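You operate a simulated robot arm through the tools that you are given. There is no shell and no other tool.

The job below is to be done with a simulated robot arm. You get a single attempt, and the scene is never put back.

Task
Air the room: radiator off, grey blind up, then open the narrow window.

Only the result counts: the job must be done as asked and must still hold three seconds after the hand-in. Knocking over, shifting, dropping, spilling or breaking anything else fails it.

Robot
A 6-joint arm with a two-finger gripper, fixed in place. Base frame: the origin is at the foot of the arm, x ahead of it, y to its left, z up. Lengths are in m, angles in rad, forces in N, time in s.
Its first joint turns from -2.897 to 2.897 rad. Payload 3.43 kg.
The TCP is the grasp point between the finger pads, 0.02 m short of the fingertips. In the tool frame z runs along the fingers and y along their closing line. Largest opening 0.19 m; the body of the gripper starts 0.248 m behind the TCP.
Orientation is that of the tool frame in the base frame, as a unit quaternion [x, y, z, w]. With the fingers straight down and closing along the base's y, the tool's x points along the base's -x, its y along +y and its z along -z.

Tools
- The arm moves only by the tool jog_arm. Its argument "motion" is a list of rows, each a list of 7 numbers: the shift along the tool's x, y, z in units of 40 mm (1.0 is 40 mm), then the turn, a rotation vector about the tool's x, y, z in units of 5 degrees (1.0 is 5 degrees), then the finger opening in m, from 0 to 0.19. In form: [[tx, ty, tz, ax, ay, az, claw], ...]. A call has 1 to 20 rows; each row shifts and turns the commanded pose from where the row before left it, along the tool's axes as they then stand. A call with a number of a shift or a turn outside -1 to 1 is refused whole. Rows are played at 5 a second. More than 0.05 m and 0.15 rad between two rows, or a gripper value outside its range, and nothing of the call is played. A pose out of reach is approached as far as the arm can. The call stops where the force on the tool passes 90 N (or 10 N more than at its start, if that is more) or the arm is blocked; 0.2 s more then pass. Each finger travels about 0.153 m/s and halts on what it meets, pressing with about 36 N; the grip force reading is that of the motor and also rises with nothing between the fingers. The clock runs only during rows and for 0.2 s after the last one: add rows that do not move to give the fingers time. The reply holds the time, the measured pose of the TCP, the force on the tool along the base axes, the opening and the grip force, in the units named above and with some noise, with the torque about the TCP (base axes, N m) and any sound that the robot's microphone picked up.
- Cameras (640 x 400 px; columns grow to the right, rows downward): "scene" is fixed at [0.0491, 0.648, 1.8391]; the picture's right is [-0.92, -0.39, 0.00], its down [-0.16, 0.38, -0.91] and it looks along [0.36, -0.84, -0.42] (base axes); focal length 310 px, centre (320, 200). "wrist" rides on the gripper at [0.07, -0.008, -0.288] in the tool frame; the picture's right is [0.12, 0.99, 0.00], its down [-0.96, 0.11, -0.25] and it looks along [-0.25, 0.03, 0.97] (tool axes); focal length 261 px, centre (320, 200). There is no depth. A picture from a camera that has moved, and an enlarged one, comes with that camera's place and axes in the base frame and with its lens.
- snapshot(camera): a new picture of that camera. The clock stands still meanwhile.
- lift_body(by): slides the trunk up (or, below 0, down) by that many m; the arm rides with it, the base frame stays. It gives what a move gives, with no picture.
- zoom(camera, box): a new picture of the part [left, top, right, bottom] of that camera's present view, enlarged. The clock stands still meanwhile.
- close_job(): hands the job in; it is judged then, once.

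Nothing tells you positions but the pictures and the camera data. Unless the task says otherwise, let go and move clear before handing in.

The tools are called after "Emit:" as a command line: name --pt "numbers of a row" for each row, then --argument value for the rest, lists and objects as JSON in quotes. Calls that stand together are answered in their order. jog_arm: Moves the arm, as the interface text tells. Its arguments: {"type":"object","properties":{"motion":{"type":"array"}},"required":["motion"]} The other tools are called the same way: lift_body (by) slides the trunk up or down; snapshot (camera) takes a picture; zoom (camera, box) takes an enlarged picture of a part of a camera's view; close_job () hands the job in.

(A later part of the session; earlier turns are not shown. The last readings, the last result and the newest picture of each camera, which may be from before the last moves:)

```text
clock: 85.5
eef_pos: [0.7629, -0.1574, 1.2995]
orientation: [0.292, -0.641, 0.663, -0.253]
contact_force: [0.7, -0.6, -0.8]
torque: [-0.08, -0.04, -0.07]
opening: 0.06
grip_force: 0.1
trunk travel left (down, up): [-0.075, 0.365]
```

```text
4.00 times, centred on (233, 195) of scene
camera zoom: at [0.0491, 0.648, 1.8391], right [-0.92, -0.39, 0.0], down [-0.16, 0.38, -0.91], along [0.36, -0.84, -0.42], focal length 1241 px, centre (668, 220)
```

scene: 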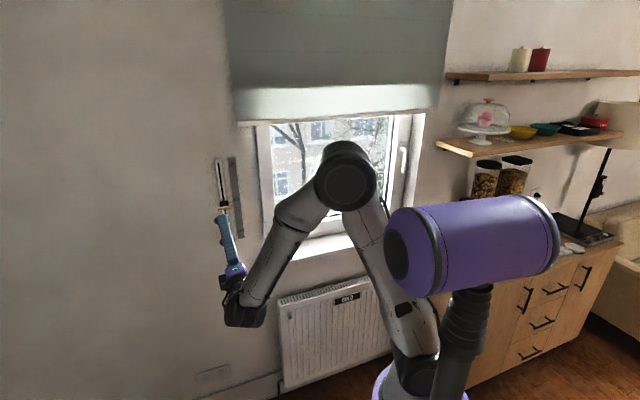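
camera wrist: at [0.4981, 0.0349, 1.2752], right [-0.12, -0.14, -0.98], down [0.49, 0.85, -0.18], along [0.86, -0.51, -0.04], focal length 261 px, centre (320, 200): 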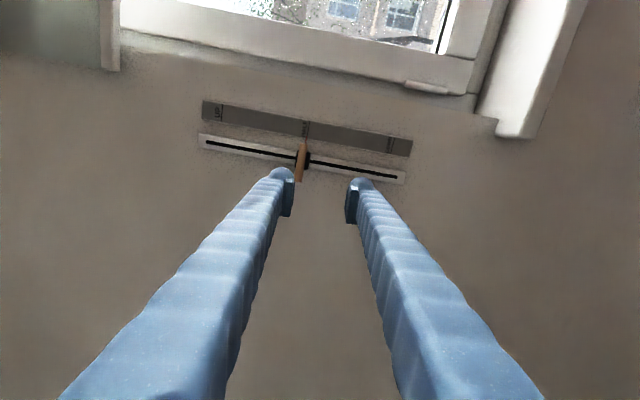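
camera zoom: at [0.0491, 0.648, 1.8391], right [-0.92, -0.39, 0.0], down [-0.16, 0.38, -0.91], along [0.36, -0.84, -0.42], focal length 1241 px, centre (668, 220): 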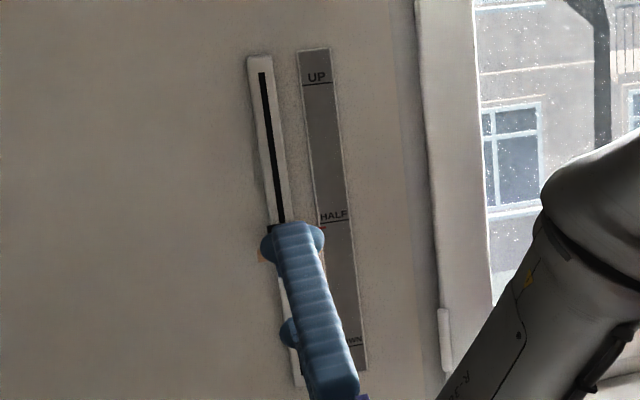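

The bar is centred between the fingers. I'll advance and close on it.

Emit:
jog_arm --pt "0 0 0.95 0 0 0 0.06" --pt "0 0 0.95 0 0 0 0.06" --pt "0 0 0.1 0 0 0 0.06" --pt "0 0 0 0 0 0 0.06"

Emit:
zoom --camera "wrist" --box '[190, 90, 420, 220]'

```text
clock: 86.5
eef_pos: [0.8199, -0.2139, 1.3017]
orientation: [0.291, -0.641, 0.663, -0.253]
contact_force: [0.4, -0.8, 0.3]
torque: [-0.04, -0.03, -0.02]
opening: 0.0602
grip_force: 0.1
trunk travel left (down, up): [-0.075, 0.365]
```

```text
2.78 times, centred on (305, 155) of wrist
camera zoom: at [0.5642, -0.0613, 1.3119], right [-0.12, -0.13, -0.98], down [0.49, 0.85, -0.18], along [0.86, -0.51, -0.04], focal length 725 px, centre (362, 325)
```

zoom: 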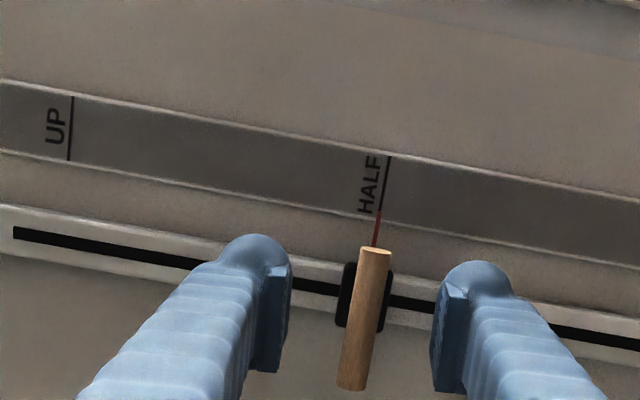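

The bar is still about 1.5 cm beyond the grasp point, so I'll advance a little more and close.

Emit:
jog_arm --pt "0 0 0.33 0 0 0 0.06" --pt "0 0 0 0 0 0 0.06" --pt "0 0 0 0 0 0 0.0" --pt "0 0 0 0 0 0 0.0" --pt "0 0 0 0 0 0 0.0" --pt "0 0 0 0 0 0 0.0"

Emit:
zoom --camera "wrist" --box '[190, 90, 420, 220]'

```text
clock: 87.9
eef_pos: [0.8288, -0.2243, 1.3004]
orientation: [0.291, -0.641, 0.664, -0.253]
contact_force: [3.1, -1.4, 1.1]
torque: [1.22, -1.26, 0.1]
opening: 0.01
grip_force: 42.8
trunk travel left (down, up): [-0.075, 0.365]
```

```text
2.78 times, centred on (305, 155) of wrist
camera zoom: at [0.574, -0.0707, 1.3119], right [-0.12, -0.13, -0.98], down [0.49, 0.85, -0.18], along [0.86, -0.51, -0.04], focal length 725 px, centre (362, 325)
```

zoom: 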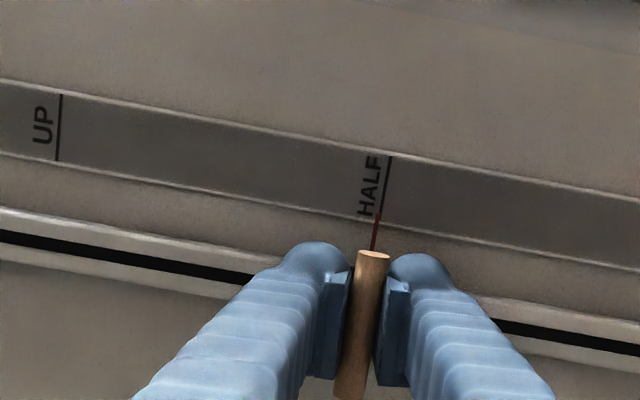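

Gripped the bar firmly. I'll straighten the roll by a few degrees and slide up by about 7 cm first, watching the blind.

Emit:
jog_arm --pt "0 0 0 0 0 0.7 0.0" --pt "0 -0.5 0 0 0 0 0.0" --pt "0 -0.6 0 0 0 0 0.0" --pt "0 -0.6 0 0 0 0 0.0"

Emit:
snapshot --camera "scene"

Emit:
zoom --camera "wrist" --box '[190, 90, 420, 220]'

```text
clock: 88.9
eef_pos: [0.8284, -0.2241, 1.3701]
orientation: [0.271, -0.649, 0.656, -0.274]
contact_force: [3.6, -4.9, 2.9]
torque: [0.07, -0.04, 0.92]
opening: 0.0085
grip_force: 42.0
trunk travel left (down, up): [-0.075, 0.365]
```

```text
taken
```

scene: 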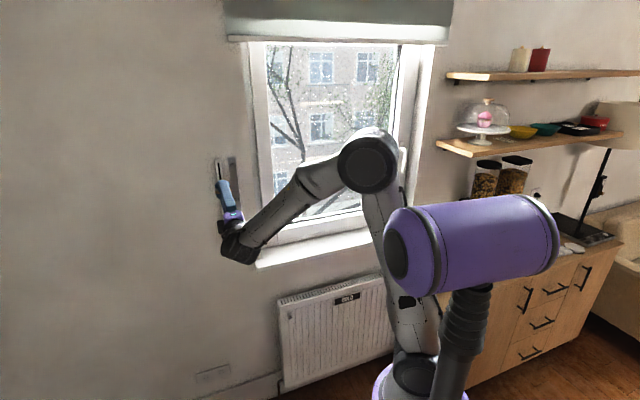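

```text
2.78 times, centred on (305, 155) of wrist
camera zoom: at [0.5735, -0.0712, 1.3767], right [-0.08, -0.09, -0.99], down [0.5, 0.86, -0.12], along [0.86, -0.51, -0.02], focal length 725 px, centre (362, 325)
```

zoom: 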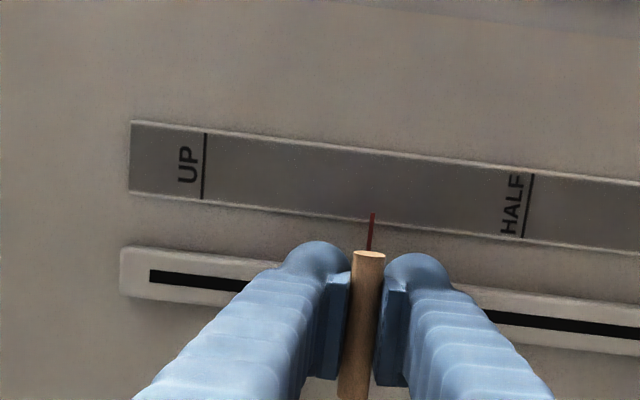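

The blind is rising with the slider. About 8 cm remain to the UP mark.

Emit:
jog_arm --pt "0 -0.67 0 0 0 0 0.0" --pt "0 -0.67 0 0 0 0 0.0" --pt "0 -0.67 0 0 0 0 0.0" --pt "0 0 0 0 0 0 0.0"

Emit:
snapshot --camera "scene"

Emit:
zoom --camera "wrist" --box '[190, 90, 420, 220]'

```text
clock: 89.9
eef_pos: [0.8285, -0.2234, 1.4492]
orientation: [0.271, -0.65, 0.655, -0.273]
contact_force: [9.5, -8.6, 1.0]
torque: [0.08, 0.02, 0.06]
opening: 0.0085
grip_force: 42.4
trunk travel left (down, up): [-0.075, 0.365]
```

```text
taken
```

scene: 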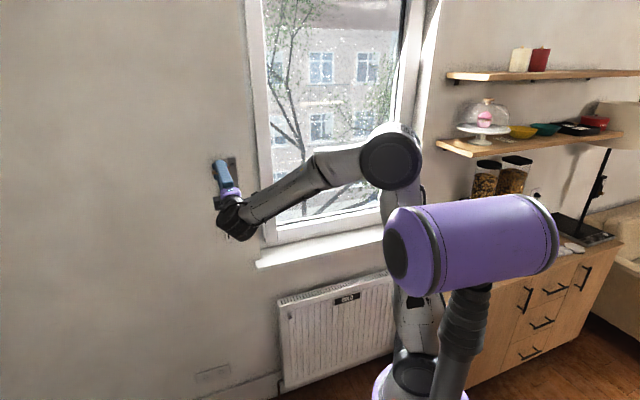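

```text
2.78 times, centred on (305, 155) of wrist
camera zoom: at [0.5735, -0.071, 1.4562], right [-0.08, -0.09, -0.99], down [0.5, 0.86, -0.12], along [0.86, -0.51, -0.02], focal length 725 px, centre (362, 325)
```

zoom: 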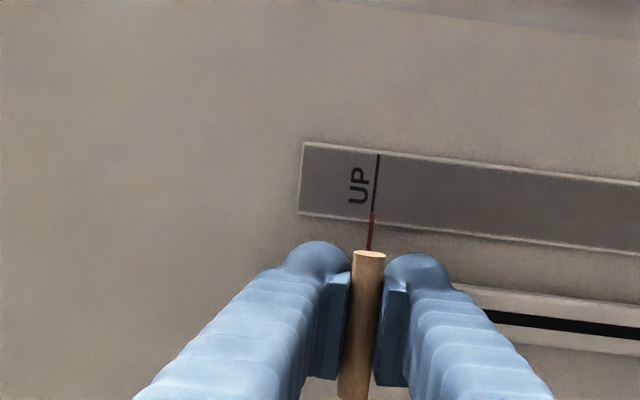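

The pointer is exactly on the UP line and the blind has gone up out of view. I'll nudge a few mm more for certainty, then release, back off, and check that it stays.

Emit:
jog_arm --pt "0 -0.08 0 0 0 0 0.0" --pt "0 0 0 0 0 0 0.0" --pt "0 0 0 0 0 0 0.06" --pt "0 0 0 0 0 0 0.06" --pt "0 0 -0.9 0 0 0 0.06" --pt "0 0 -0.9 0 0 0 0.06" --pt "0 0 -0.9 0 0 0 0.06" --pt "0 0 0 0 0 0 0.06"

Emit:
snapshot --camera "scene"

Emit:
zoom --camera "wrist" --box '[190, 90, 420, 220]'

Emit:
snapshot --camera "wrist"

```text
clock: 91.7
eef_pos: [0.7502, -0.1456, 1.4525]
orientation: [0.271, -0.65, 0.656, -0.273]
contact_force: [0.3, 0.0, -0.4]
torque: [0.0, 0.03, -0.02]
opening: 0.0601
grip_force: 0.0
trunk travel left (down, up): [-0.075, 0.365]
```

```text
taken
```

scene: 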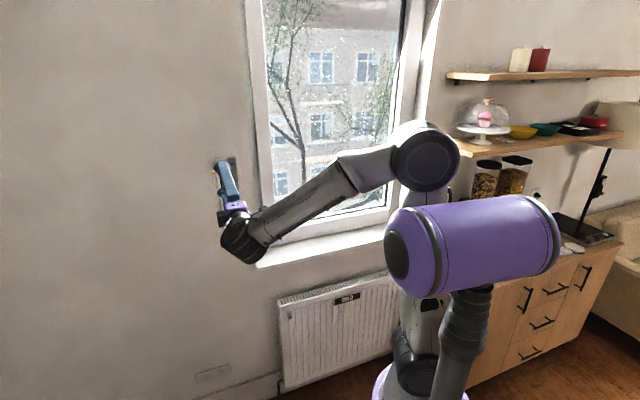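

```text
2.78 times, centred on (305, 155) of wrist
camera zoom: at [0.4948, 0.0069, 1.4589], right [-0.08, -0.09, -0.99], down [0.5, 0.86, -0.12], along [0.86, -0.51, -0.02], focal length 725 px, centre (362, 325)
```

zoom: 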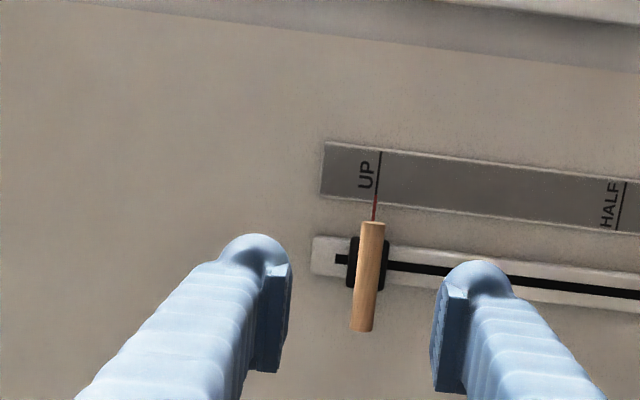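

```text
taken
camera wrist: at [0.4948, 0.0069, 1.4589], right [-0.08, -0.09, -0.99], down [0.5, 0.86, -0.12], along [0.86, -0.51, -0.02], focal length 261 px, centre (320, 200)
```

wrist: 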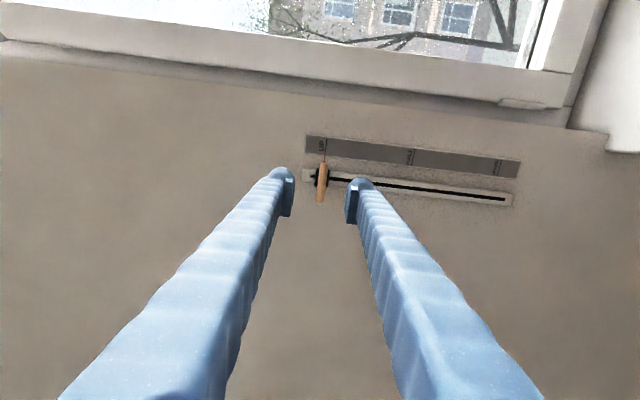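

The slider holds at UP. I'll check the blind's top edge and the rest of the room at the margins of the scene camera before starting on the window.

Emit:
zoom --camera "scene" --box '[0, 0, 640, 10]'

Emit:
zoom --camera "scene" --box '[0, 0, 10, 400]'

Emit:
zoom --camera "scene" --box '[630, 0, 640, 400]'

Emit:
zoom --camera "scene" --box '[360, 100, 460, 210]'

```text
1.00 times, centred on (320, 5) of scene (not enlarged: the box is as wide or as high as the picture)
camera zoom: at [0.0491, 0.648, 1.8391], right [-0.92, -0.39, 0.0], down [-0.16, 0.38, -0.91], along [0.36, -0.84, -0.42], focal length 310 px, centre (320, 395)
```

zoom: 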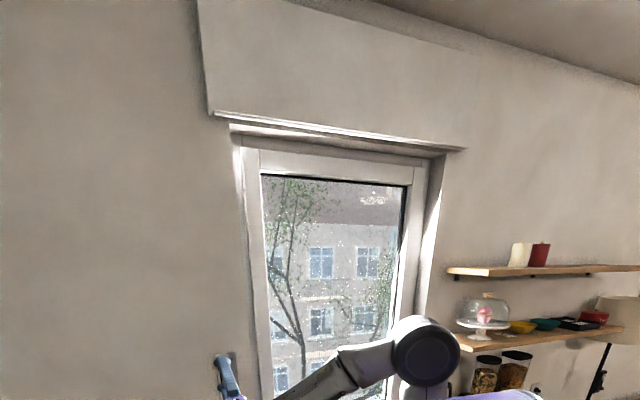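

```text
1.00 times, centred on (5, 200) of scene (not enlarged: the box is as wide or as high as the picture)
camera zoom: at [0.0491, 0.648, 1.8391], right [-0.92, -0.39, 0.0], down [-0.16, 0.38, -0.91], along [0.36, -0.84, -0.42], focal length 310 px, centre (635, 200)
```

zoom: 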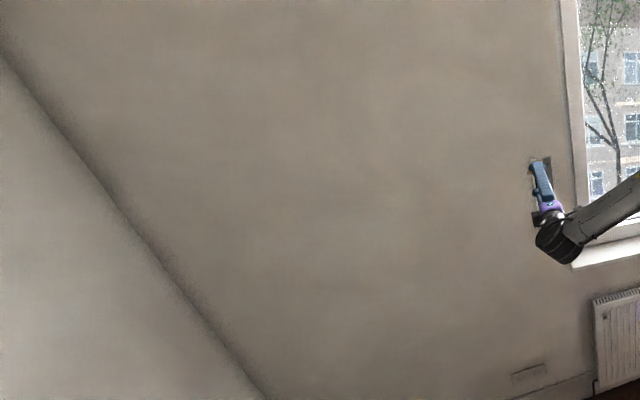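

```text
1.00 times, centred on (635, 200) of scene (not enlarged: the box is as wide or as high as the picture)
camera zoom: at [0.0491, 0.648, 1.8391], right [-0.92, -0.39, 0.0], down [-0.16, 0.38, -0.91], along [0.36, -0.84, -0.42], focal length 310 px, centre (5, 200)
```

zoom: 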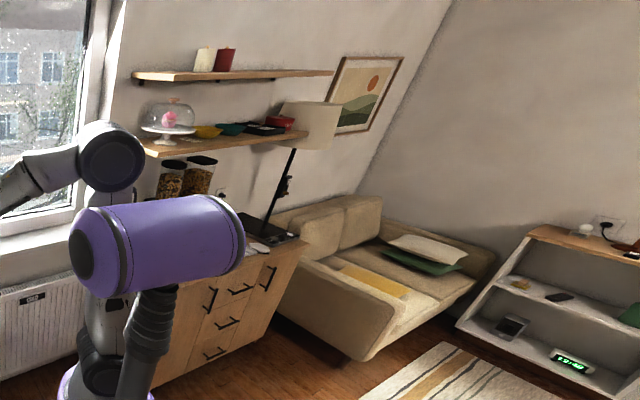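

```text
3.64 times, centred on (410, 155) of scene
camera zoom: at [0.0491, 0.648, 1.8391], right [-0.92, -0.39, 0.0], down [-0.16, 0.38, -0.91], along [0.36, -0.84, -0.42], focal length 1128 px, centre (-7, 364)
```

zoom: 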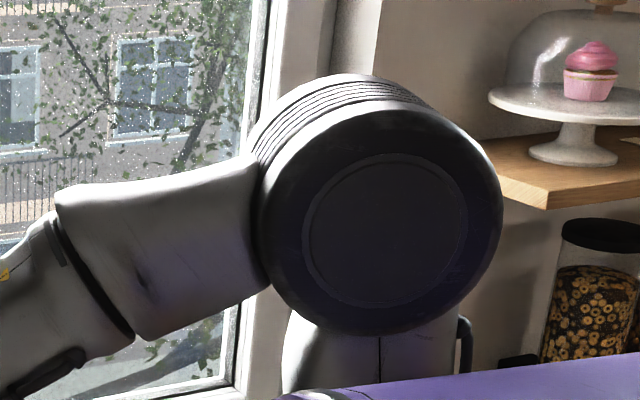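

The blind is fully up (its bottom bar is above the window frame), and I see no other window in the room. Next I'll bring the arm back to the middle to reach the window handle on the right side.

Emit:
jog_arm --pt "0.382 0.357 -0.119 -0.277 0.533 0.761 0.06" --pt "0.41 0.334 -0.092 -0.277 0.533 0.761 0.06" --pt "0.434 0.307 -0.065 -0.277 0.533 0.761 0.06" --pt "0.456 0.279 -0.037 -0.277 0.533 0.761 0.06" --pt "0.475 0.249 -0.009 -0.277 0.533 0.761 0.06" --pt "0.49 0.217 0.02 -0.277 0.533 0.761 0.06" --pt "0.502 0.183 0.048 -0.277 0.533 0.761 0.06" --pt "0.51 0.148 0.075 -0.277 0.533 0.761 0.06" --pt "0.514 0.112 0.103 -0.277 0.533 0.761 0.06" --pt "0.515 0.076 0.129 -0.277 0.533 0.761 0.06" --pt "0.512 0.039 0.155 -0.277 0.533 0.761 0.06" --pt "0.505 0.001 0.179 -0.277 0.533 0.761 0.06" --pt "0.495 -0.037 0.202 -0.277 0.533 0.761 0.06" --pt "0.482 -0.074 0.224 -0.277 0.533 0.761 0.06"

Emit:
jog_arm --pt "0.465 -0.111 0.244 -0.277 0.533 0.761 0.06" --pt "0.444 -0.147 0.262 -0.277 0.533 0.761 0.06" --pt "0.421 -0.182 0.279 -0.277 0.533 0.761 0.06" --pt "0.394 -0.215 0.293 -0.277 0.533 0.761 0.06" --pt "0.365 -0.247 0.306 -0.277 0.533 0.761 0.06" --pt "0.333 -0.278 0.316 -0.277 0.533 0.761 0.06" --pt "0.298 -0.306 0.324 -0.277 0.533 0.761 0.06" --pt "0.262 -0.332 0.33 -0.277 0.533 0.761 0.06" --pt "0.223 -0.356 0.333 -0.277 0.533 0.761 0.06" --pt "0.183 -0.377 0.334 -0.277 0.533 0.761 0.06" --pt "0.142 -0.396 0.333 -0.277 0.533 0.761 0.06" --pt "0.1 -0.412 0.329 -0.277 0.533 0.761 0.06" --pt "0.057 -0.425 0.323 -0.277 0.533 0.761 0.06" --pt "0.013 -0.434 0.314 -0.277 0.533 0.761 0.06"

Emit:
snapshot --camera "wrist"

Emit:
snapshot --camera "scene"

```text
clock: 94.7
eef_pos: [0.5542, -0.2515, 1.2501]
orientation: [0.219, 0.846, -0.403, 0.27]
contact_force: [-0.2, -0.5, -0.6]
torque: [-0.02, -0.02, -0.03]
opening: 0.06
grip_force: 0.0
trunk travel left (down, up): [-0.075, 0.365]
```

```text
clock: 97.7
eef_pos: [0.3611, -0.3602, 1.049]
orientation: [0.633, 0.754, -0.012, 0.178]
contact_force: [0.1, 0.1, 0.1]
torque: [-0.02, 0.01, -0.01]
opening: 0.0601
grip_force: 0.1
trunk travel left (down, up): [-0.075, 0.365]
```

```text
taken
camera wrist: at [0.2699, -0.2249, 1.2971], right [0.94, 0.31, 0.17], down [0.18, -0.83, 0.53], along [0.31, -0.46, -0.83], focal length 261 px, centre (320, 200)
```

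wrist: 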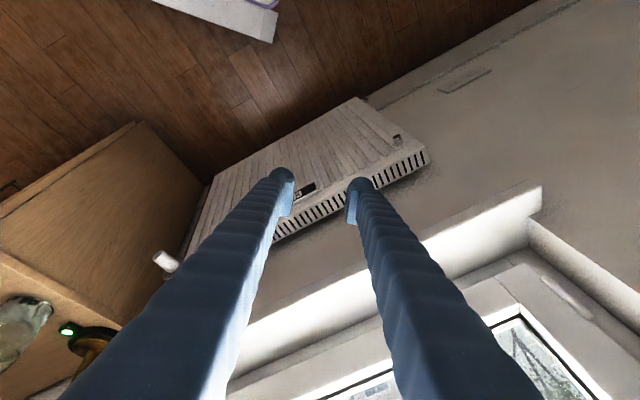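

```text
taken
```

scene: 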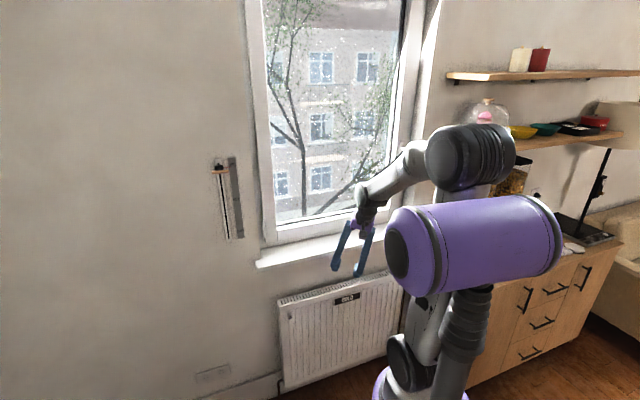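

I'm centred again and nothing has been disturbed. I'll raise the trunk by 0.3 m for the window-handle height, then sweep to the right side with the hand turning camera-up.

Emit:
lift_body --by 0.3

Emit:
jog_arm --pt "-0.214 -0.306 0 -0.251 0.079 0.938 0.06" --pt "-0.239 -0.287 -0.008 -0.251 0.079 0.938 0.06" --pt "-0.261 -0.266 -0.016 -0.251 0.079 0.938 0.06" --pt "-0.282 -0.244 -0.023 -0.251 0.079 0.938 0.06" --pt "-0.301 -0.219 -0.03 -0.251 0.079 0.938 0.06" --pt "-0.317 -0.193 -0.037 -0.251 0.079 0.938 0.06" --pt "-0.332 -0.166 -0.043 -0.251 0.079 0.938 0.06" --pt "-0.344 -0.137 -0.049 -0.251 0.079 0.938 0.06" --pt "-0.354 -0.107 -0.054 -0.251 0.079 0.938 0.06" --pt "-0.361 -0.077 -0.059 -0.251 0.079 0.938 0.06" --pt "-0.365 -0.046 -0.062 -0.251 0.079 0.938 0.06" --pt "-0.368 -0.015 -0.066 -0.251 0.079 0.938 0.06" --pt "-0.367 0.017 -0.068 -0.251 0.079 0.938 0.06" --pt "-0.364 0.049 -0.07 -0.251 0.079 0.938 0.06" --pt "-0.358 0.08 -0.071 -0.251 0.079 0.938 0.06"

Emit:
snapshot --camera "scene"

Emit:
snapshot --camera "wrist"

```text
clock: 100.7
eef_pos: [0.3618, -0.3593, 1.3475]
orientation: [0.632, 0.755, -0.014, 0.176]
contact_force: [-1.4, 0.5, 0.0]
torque: [0.01, 0.0, -0.03]
opening: 0.06
grip_force: 0.2
trunk travel left (down, up): [-0.375, 0.065]
```

```text
clock: 103.9
eef_pos: [0.2027, -0.5183, 1.3471]
orientation: [0.914, 0.254, 0.237, 0.208]
contact_force: [0.1, -0.1, 0.6]
torque: [0.0, -0.05, 0.05]
opening: 0.0599
grip_force: 0.1
trunk travel left (down, up): [-0.375, 0.065]
```

```text
taken
```

scene: 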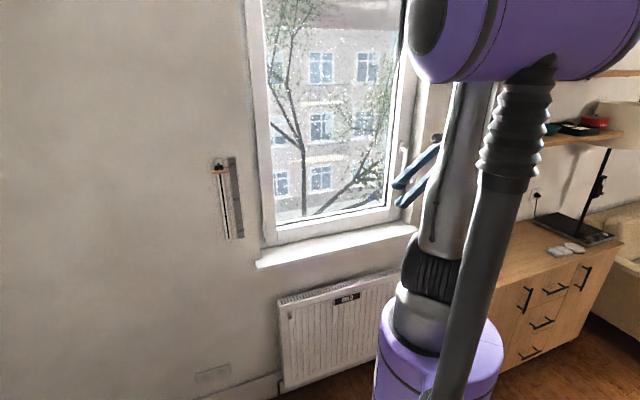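

```text
taken
camera wrist: at [0.0964, -0.3977, 1.5964], right [0.45, -0.71, 0.54], down [-0.82, -0.57, -0.06], along [0.35, -0.41, -0.84], focal length 261 px, centre (320, 200)
```

wrist: 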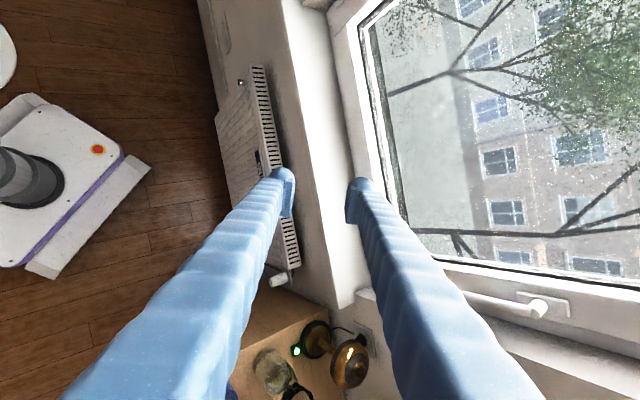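

That went cleanly, and the window handle is visible at lower right, pointing down. I'll finish the sweep.

Emit:
jog_arm --pt "-0.35 0.11 -0.071 -0.251 0.079 0.938 0.06" --pt "-0.339 0.14 -0.071 -0.251 0.079 0.938 0.06" --pt "-0.326 0.169 -0.07 -0.251 0.079 0.938 0.06" --pt "-0.311 0.196 -0.068 -0.251 0.079 0.938 0.06" --pt "-0.293 0.222 -0.065 -0.251 0.079 0.938 0.06" --pt "-0.273 0.247 -0.062 -0.251 0.079 0.938 0.06" --pt "-0.252 0.27 -0.058 -0.251 0.079 0.938 0.06" --pt "-0.228 0.291 -0.054 -0.251 0.079 0.938 0.06" --pt "-0.204 0.309 -0.049 -0.251 0.079 0.938 0.06" --pt "-0.177 0.326 -0.043 -0.251 0.079 0.938 0.06" --pt "-0.15 0.34 -0.037 -0.251 0.079 0.938 0.06" --pt "-0.121 0.352 -0.03 -0.251 0.079 0.938 0.06" --pt "-0.092 0.361 -0.023 -0.251 0.079 0.938 0.06" --pt "-0.062 0.368 -0.016 -0.251 0.079 0.938 0.06" --pt "-0.031 0.372 -0.008 -0.251 0.079 0.938 0.06"

Emit:
snapshot --camera "scene"

Emit:
snapshot --camera "wrist"

```text
clock: 107.1
eef_pos: [0.0447, -0.6764, 1.3457]
orientation: [0.837, -0.346, 0.393, 0.159]
contact_force: [-0.3, 0.5, 0.5]
torque: [0.03, 0.0, 0.0]
opening: 0.06
grip_force: 0.0
trunk travel left (down, up): [-0.375, 0.065]
```

```text
taken
```

scene: 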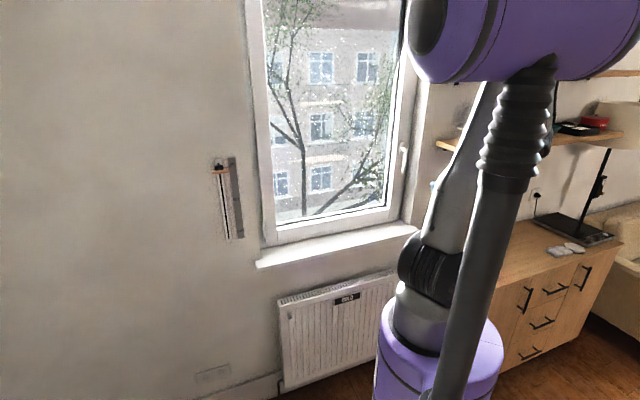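

```text
taken
camera wrist: at [-0.077, -0.5488, 1.584], right [-0.65, -0.76, 0.09], down [-0.65, 0.49, -0.58], along [0.4, -0.43, -0.81], focal length 261 px, centre (320, 200)
```

wrist: 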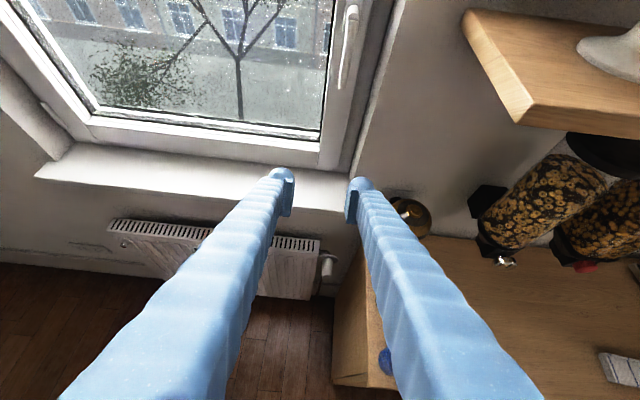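

The handle is on the right stile at about t≈-0.47, z≈1.31–1.43. The wall shelf's left end is at t≈-0.63, z≈1.45, so I must stay clear of it. I'll level the hand here.

Emit:
jog_arm --pt "0 0 0 0 1 0 0.06" --pt "0 0 0 0 1 0 0.06" --pt "0 0 0 0 1 0 0.06" --pt "0 0 0 0 1 0 0.06" --pt "0 0 0 0 1 0 0.06" --pt "0 0 0 0 1 0 0.06" --pt "0 0 0 0 1 0 0.06" --pt "0 0 0 0 1 0 0.06"

Emit:
snapshot --camera "wrist"

Emit:
snapshot --camera "scene"

```text
clock: 108.9
eef_pos: [0.0438, -0.6782, 1.3452]
orientation: [0.651, -0.27, 0.657, 0.267]
contact_force: [0.4, -0.4, 0.4]
torque: [0.02, 0.01, 0.07]
opening: 0.0599
grip_force: 0.2
trunk travel left (down, up): [-0.375, 0.065]
```

```text
taken
camera wrist: at [-0.156, -0.4697, 1.4145], right [-0.7, -0.71, 0.11], down [-0.25, 0.09, -0.96], along [0.67, -0.7, -0.24], focal length 261 px, centre (320, 200)
```

wrist: 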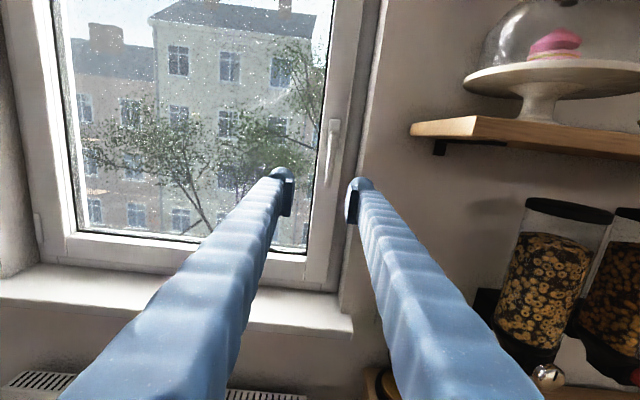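

```text
taken
```

scene: 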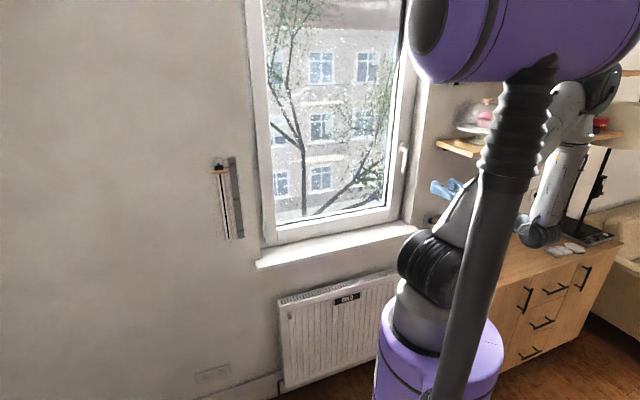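

I have a clear frontal view of the handle now. I'll zoom in to measure it.

Emit:
zoom --camera "wrist" --box '[290, 100, 390, 220]'

Emit:
zoom --camera "wrist" --box '[280, 0, 520, 220]'

Emit:
zoom --camera "scene" --box '[380, 120, 440, 200]'

Emit:
zoom --camera "wrist" --box '[0, 180, 100, 280]'

```text
3.33 times, centred on (340, 160) of wrist
camera zoom: at [-0.156, -0.4697, 1.4145], right [-0.7, -0.71, 0.11], down [-0.25, 0.09, -0.96], along [0.67, -0.7, -0.24], focal length 869 px, centre (253, 333)
```

zoom: 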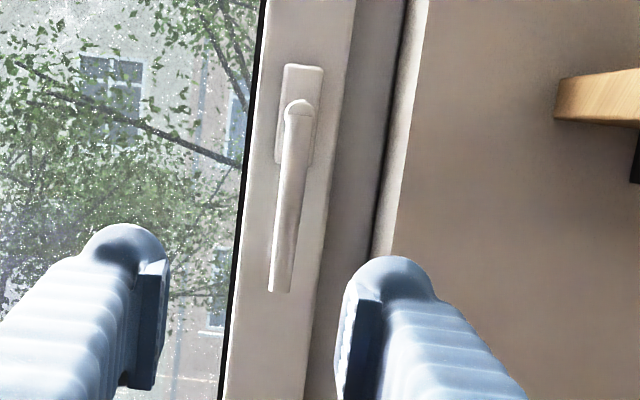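

```text
1.82 times, centred on (400, 110) of wrist
camera zoom: at [-0.156, -0.4697, 1.4145], right [-0.7, -0.71, 0.11], down [-0.25, 0.09, -0.96], along [0.67, -0.7, -0.24], focal length 474 px, centre (174, 364)
```

zoom: 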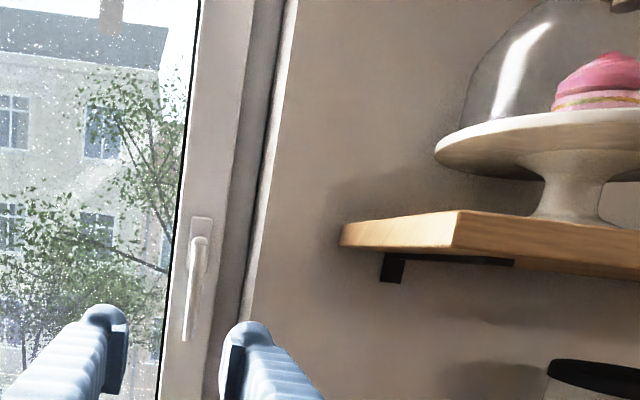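

```text
5.00 times, centred on (410, 160) of scene
camera zoom: at [0.0491, 0.648, 1.8391], right [-0.92, -0.39, 0.0], down [-0.16, 0.38, -0.91], along [0.36, -0.84, -0.42], focal length 1552 px, centre (-130, 400)
```

zoom: 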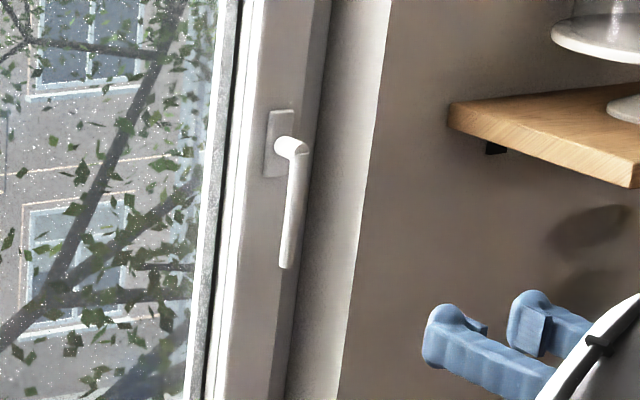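

```text
4.00 times, centred on (50, 230) of wrist
camera zoom: at [-0.156, -0.4697, 1.4145], right [-0.7, -0.71, 0.11], down [-0.25, 0.09, -0.96], along [0.67, -0.7, -0.24], focal length 1043 px, centre (1400, 80)
```

zoom: 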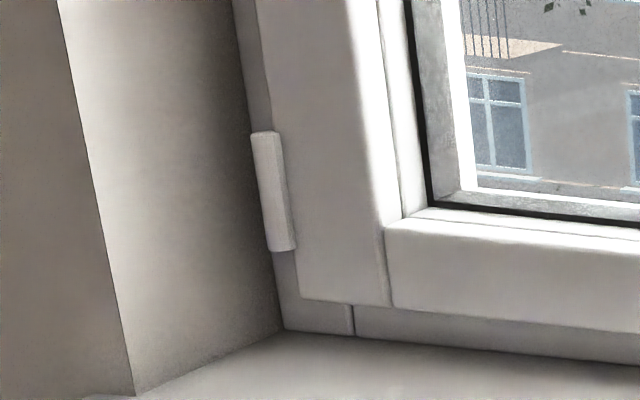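

Handle geometry: pivot at t≈-0.469, z≈1.42; lever from there down to z≈1.30 at n≈0.83, with the right-hand reveal about 6 cm to its right. I'll line up with the lever with a narrow opening and approach part-way.

Emit:
jog_arm --pt "-0.25 0.535 0 0 0 0 0.045" --pt "0 0 1 0 0 0 0.045" --pt "0 0 1 0 0 0 0.045" --pt "0 0 1 0 0 0 0.045" --pt "0 0 1 0 0 0 0.045" --pt "0 0 0.8 0 0 0 0.045" --pt "0 0 0 0 0 0 0.045"

Emit:
snapshot --camera "wrist"

Emit:
zoom --camera "wrist" --box '[250, 80, 410, 220]'

Emit:
zoom --camera "scene" --box '[380, 120, 440, 200]'

```text
clock: 110.5
eef_pos: [0.1659, -0.8271, 1.3346]
orientation: [0.652, -0.271, 0.656, 0.267]
contact_force: [-0.4, -0.3, -0.5]
torque: [-0.01, 0.0, 0.04]
opening: 0.0448
grip_force: 0.2
trunk travel left (down, up): [-0.375, 0.065]
```

```text
taken
camera wrist: at [-0.0344, -0.6199, 1.4048], right [-0.7, -0.71, 0.11], down [-0.25, 0.09, -0.96], along [0.67, -0.7, -0.24], focal length 261 px, centre (320, 200)
```

wrist: 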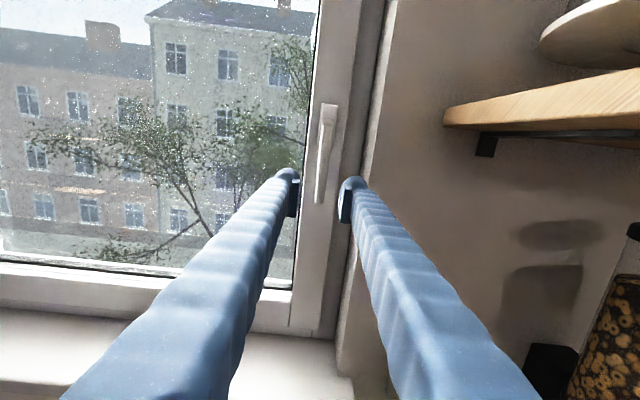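

```text
2.86 times, centred on (330, 150) of wrist
camera zoom: at [-0.0344, -0.6199, 1.4048], right [-0.7, -0.71, 0.11], down [-0.25, 0.09, -0.96], along [0.67, -0.7, -0.24], focal length 745 px, centre (291, 343)
```

zoom: 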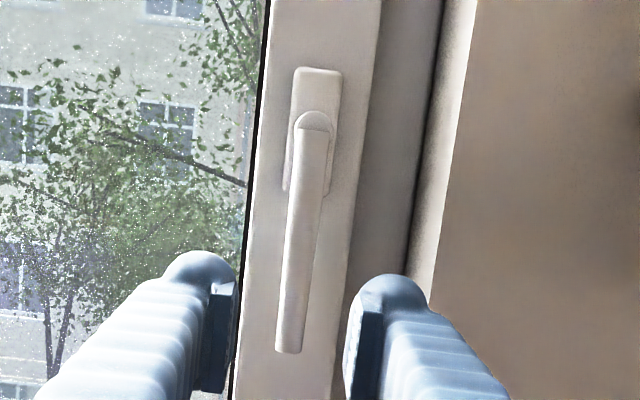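

```text
5.00 times, centred on (410, 160) of scene
camera zoom: at [0.0491, 0.648, 1.8391], right [-0.92, -0.39, 0.0], down [-0.16, 0.38, -0.91], along [0.36, -0.84, -0.42], focal length 1552 px, centre (-130, 400)
```

zoom: 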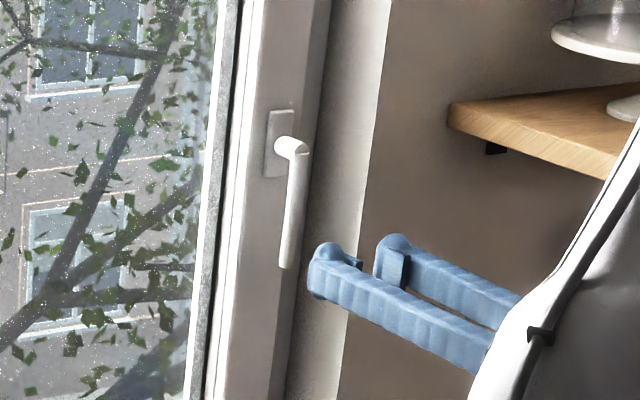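

Aligned with the lever within a few mm. I'll shift slightly right and advance onto it.

Emit:
jog_arm --pt "0 0.09 0.8 0 0 0 0.045" --pt "0 0 0.8 0 0 0 0.045" --pt "0 0 0.8 0 0 0 0.045" --pt "0 0 0.5 0 0 0 0.045" --pt "0 0 0 0 0 0 0.045"

Emit:
zoom --camera "wrist" --box '[250, 80, 410, 220]'

Emit:
zoom --camera "scene" --box '[380, 120, 440, 200]'

```text
clock: 111.7
eef_pos: [0.2462, -0.9129, 1.3364]
orientation: [0.653, -0.269, 0.656, 0.267]
contact_force: [0.1, 0.3, -0.7]
torque: [0.0, 0.01, -0.02]
opening: 0.0451
grip_force: 0.0
trunk travel left (down, up): [-0.375, 0.065]
```

```text
2.86 times, centred on (330, 150) of wrist
camera zoom: at [0.0465, -0.704, 1.4057], right [-0.7, -0.71, 0.11], down [-0.25, 0.09, -0.96], along [0.67, -0.7, -0.24], focal length 745 px, centre (291, 343)
```

zoom: 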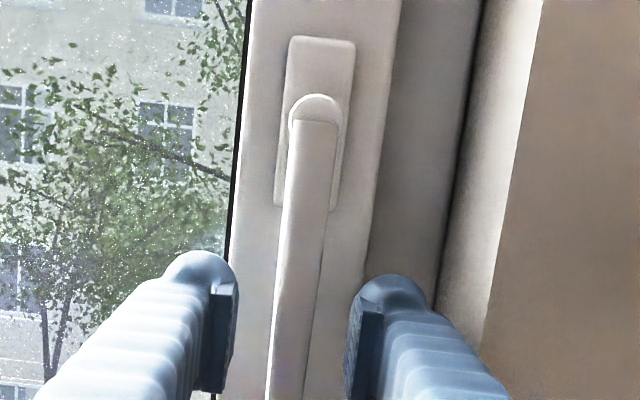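

```text
5.00 times, centred on (410, 160) of scene
camera zoom: at [0.0491, 0.648, 1.8391], right [-0.92, -0.39, 0.0], down [-0.16, 0.38, -0.91], along [0.36, -0.84, -0.42], focal length 1552 px, centre (-130, 400)
```

zoom: 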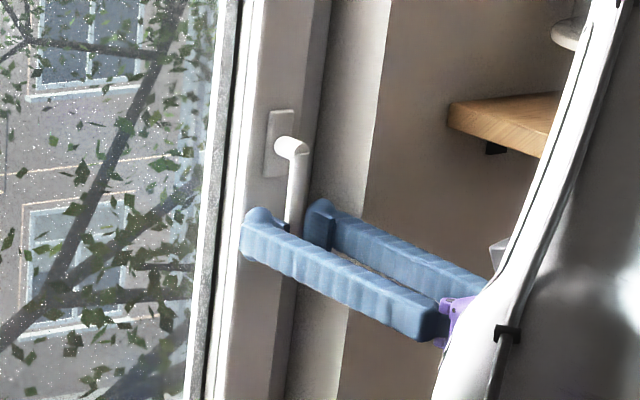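

The lever sits between the fingers, with zero contact force. I'll close on it.

Emit:
jog_arm --pt "0 0 0.15 0 0 0 0.045" --pt "0 0 0 0 0 0 0.0" --pt "0 0 0 0 0 0 0.0" --pt "0 0 0 0 0 0 0.0"

Emit:
zoom --camera "wrist" --box '[250, 80, 410, 220]'

```text
clock: 112.7
eef_pos: [0.2507, -0.9166, 1.3357]
orientation: [0.652, -0.27, 0.656, 0.267]
contact_force: [1.2, 0.2, 1.0]
torque: [-0.12, 0.02, 0.01]
opening: 0.0122
grip_force: 44.5
trunk travel left (down, up): [-0.375, 0.065]
```

```text
2.86 times, centred on (330, 150) of wrist
camera zoom: at [0.0512, -0.7081, 1.4059], right [-0.7, -0.71, 0.11], down [-0.25, 0.09, -0.96], along [0.67, -0.7, -0.24], focal length 745 px, centre (291, 343)
```

zoom: 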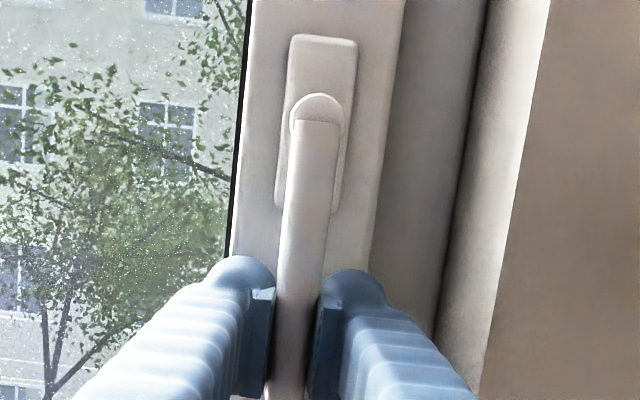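

Gripped with almost no side force. I'll turn the handle clockwise (lever swinging left, towards the glass), 15° first.

Emit:
jog_arm --pt "0.008 -0.192 0 0 0 1 0.0" --pt "0.008 -0.192 0 0 0 1 0.0" --pt "0.008 -0.192 0 0 0 1 0.0"

Emit:
zoom --camera "wrist" --box '[250, 80, 410, 220]'

```text
clock: 113.5
eef_pos: [0.2664, -0.9013, 1.3389]
orientation: [0.611, -0.353, 0.686, 0.179]
contact_force: [-2.4, -5.4, 6.7]
torque: [0.3, -0.02, -0.06]
opening: 0.0122
grip_force: 44.9
trunk travel left (down, up): [-0.375, 0.065]
```

```text
2.86 times, centred on (330, 150) of wrist
camera zoom: at [0.0529, -0.7051, 1.4083], right [-0.7, -0.7, -0.15], down [-0.07, 0.27, -0.96], along [0.71, -0.66, -0.24], focal length 745 px, centre (291, 343)
```

zoom: 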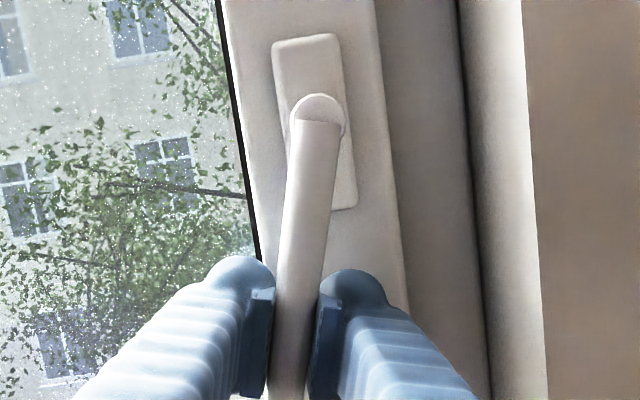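

The handle turns easily in this direction. I'll continue.

Emit:
jog_arm --pt "0.008 -0.192 0 0 0 1 0.0" --pt "0.008 -0.192 0 0 0 1 0.0" --pt "0.008 -0.192 0 0 0 1 0.0" --pt "0.008 -0.192 0 0 0 1 0.0" --pt "0.008 -0.192 0 0 0 1 0.0" --pt "0.008 -0.192 0 0 0 1 0.0" --pt "0.008 -0.192 0 0 0 1 0.0" --pt "0.008 -0.192 0 0 0 1 0.0"

Emit:
zoom --camera "wrist" --box '[250, 80, 410, 220]'

```text
clock: 115.3
eef_pos: [0.2981, -0.8668, 1.3726]
orientation: [0.452, -0.543, 0.705, -0.064]
contact_force: [-13.6, -24.9, -2.4]
torque: [0.63, -1.08, -0.42]
opening: 0.0125
grip_force: 45.2
trunk travel left (down, up): [-0.375, 0.065]
```

```text
2.86 times, centred on (330, 150) of wrist
camera zoom: at [0.0559, -0.7025, 1.4187], right [-0.46, -0.47, -0.75], down [0.34, 0.69, -0.64], along [0.82, -0.55, -0.16], focal length 745 px, centre (291, 343)
```

zoom: 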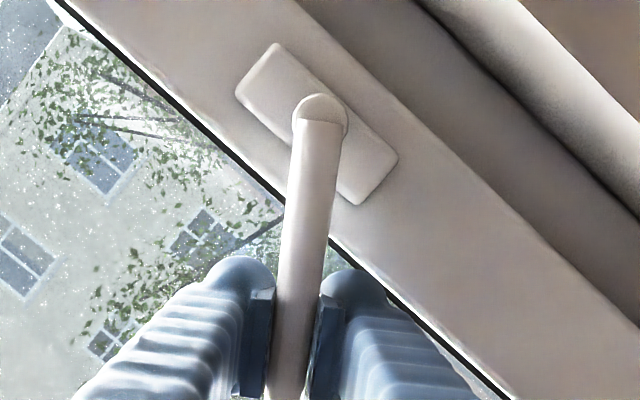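

I'm at 55°. I'll ease slightly inwards along the lever and complete the quarter turn.

Emit:
jog_arm --pt "0.06 -0.19 0 0 0 1 0.0" --pt "0.04 -0.19 0 0 0 1 0.0" --pt "0.008 -0.19 0 0 0 1 0.0" --pt "0.008 -0.19 0 0 0 1 0.0" --pt "0.008 -0.19 0 0 0 1 0.0"

Emit:
zoom --camera "wrist" --box '[250, 80, 410, 220]'

```text
clock: 116.5
eef_pos: [0.309, -0.8587, 1.4073]
orientation: [0.325, -0.628, 0.672, -0.218]
contact_force: [-13.0, -10.1, -22.8]
torque: [1.33, -1.42, 0.04]
opening: 0.0132
grip_force: 45.1
trunk travel left (down, up): [-0.375, 0.065]
```

```text
2.86 times, centred on (330, 150) of wrist
camera zoom: at [0.0556, -0.7049, 1.4277], right [-0.2, -0.2, -0.96], down [0.48, 0.83, -0.27], along [0.86, -0.51, -0.07], focal length 745 px, centre (291, 343)
```

zoom: 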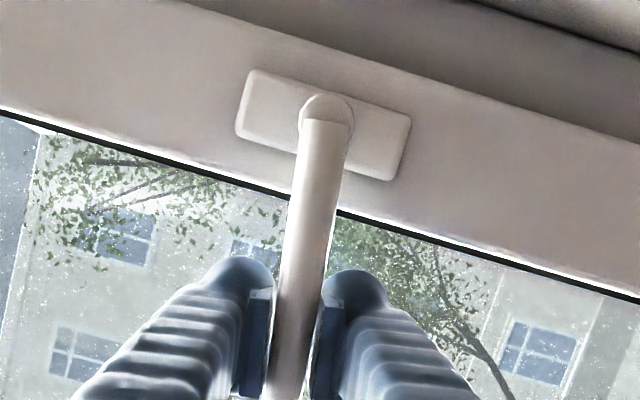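

About 10–12° remain to horizontal. I'll finish.

Emit:
jog_arm --pt "0.008 -0.19 0 0 0 1 0.0" --pt "0.008 -0.19 0 0 0 1 0.0" --pt "0.004 -0.1 0 0 0 0.5 0.0" --pt "0 0 0 0 0 0 0.0"

Emit:
zoom --camera "wrist" --box '[250, 80, 410, 220]'

Emit:
snapshot --camera "scene"

```text
clock: 117.5
eef_pos: [0.3102, -0.8579, 1.4207]
orientation: [-0.254, 0.663, -0.643, 0.288]
contact_force: [-17.8, 5.2, -58.1]
torque: [-1.37, 1.19, 0.66]
opening: 0.013
grip_force: 45.4
trunk travel left (down, up): [-0.375, 0.065]
```

```text
2.86 times, centred on (330, 150) of wrist
camera zoom: at [0.0547, -0.7064, 1.4285], right [-0.05, -0.04, -1.0], down [0.5, 0.86, -0.06], along [0.86, -0.51, -0.03], focal length 745 px, centre (291, 343)
```

zoom: 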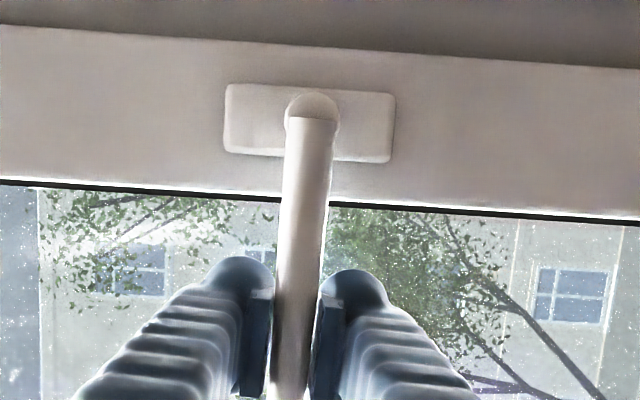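

```text
taken
```

scene: 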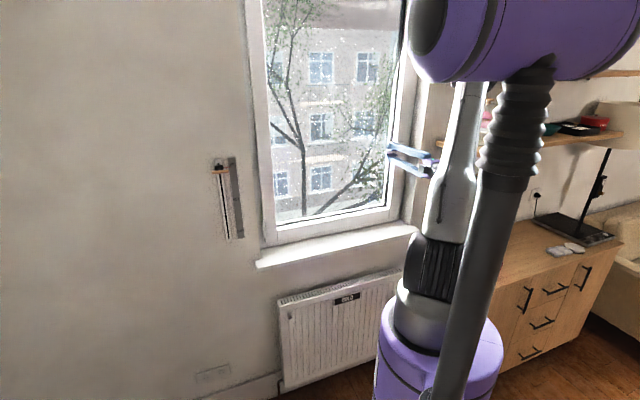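

The lever is horizontal and against its stop. I'll relieve the vertical load and start pulling the sash towards me along its hinge arc (hinge at n≈0.853, t≈0.264).

Emit:
jog_arm --pt "0 0.13 0 0 0 0 0.0" --pt "-0.01 0 -0.28 0 0 0 0.0" --pt "-0.02 0 -0.28 0 0 0 0.0" --pt "-0.03 0 -0.28 0 0 0 0.0"

Emit:
snapshot --camera "wrist"

Emit:
snapshot --camera "scene"

```text
clock: 118.5
eef_pos: [0.2878, -0.8327, 1.4204]
orientation: [-0.257, 0.661, -0.644, 0.288]
contact_force: [-8.2, -1.2, -44.9]
torque: [-1.29, 1.33, 0.89]
opening: 0.0131
grip_force: 45.2
trunk travel left (down, up): [-0.375, 0.065]
```

```text
taken
camera wrist: at [0.0331, -0.6798, 1.4266], right [-0.05, -0.04, -1.0], down [0.5, 0.86, -0.06], along [0.86, -0.51, -0.02], focal length 261 px, centre (320, 200)
```

wrist: 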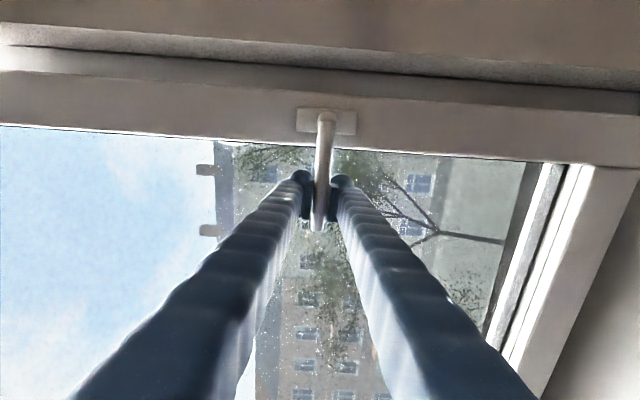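

```text
taken
```

scene: 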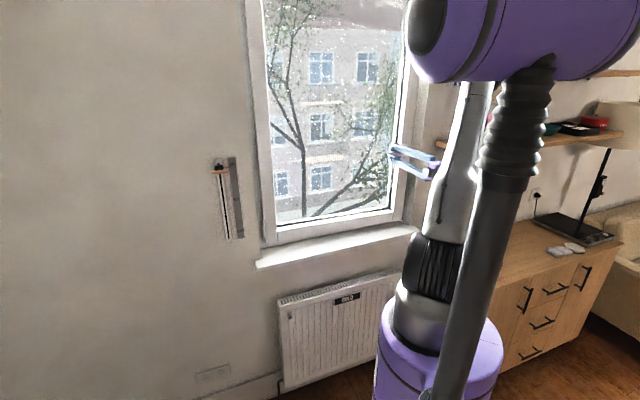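

The sash is following: the handle keeps its place between the fingers and the pulling force is small. I'll relieve the vertical and twist load and keep pulling along the arc.

Emit:
jog_arm --pt "0 0.15 0 0 0 -0.5 0.0" --pt "-0.03 0 -0.28 0 0 0 0.0" --pt "-0.03 0 -0.28 0 0 0 0.0" --pt "-0.04 0 -0.28 0 0 0 0.0" --pt "-0.05 0 -0.28 0 0 0 0.0"

Emit:
snapshot --camera "wrist"

Emit:
snapshot --camera "scene"

```text
clock: 119.7
eef_pos: [0.2625, -0.7952, 1.4181]
orientation: [0.27, -0.652, 0.653, -0.275]
contact_force: [-2.5, -0.7, -13.5]
torque: [-0.16, 0.17, -0.1]
opening: 0.0123
grip_force: 45.3
trunk travel left (down, up): [-0.375, 0.065]
```

```text
taken
camera wrist: at [0.0066, -0.6428, 1.4259], right [-0.08, -0.08, -0.99], down [0.5, 0.86, -0.11], along [0.86, -0.51, -0.02], focal length 261 px, centre (320, 200)
```

wrist: 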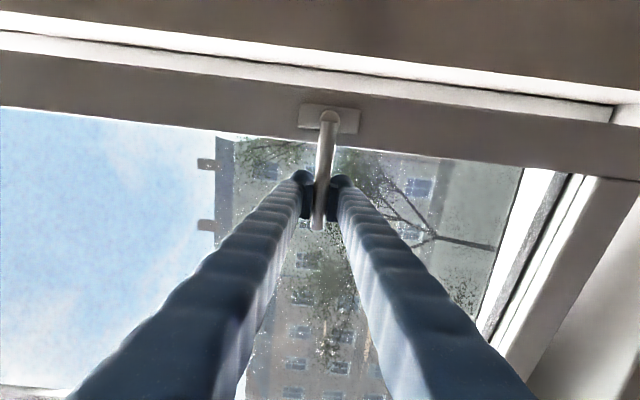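

```text
taken
```

scene: 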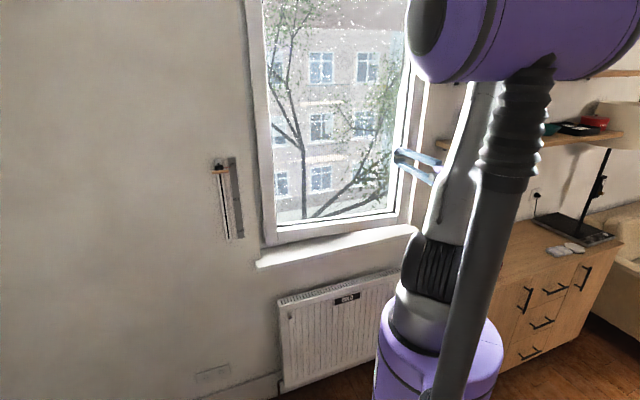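

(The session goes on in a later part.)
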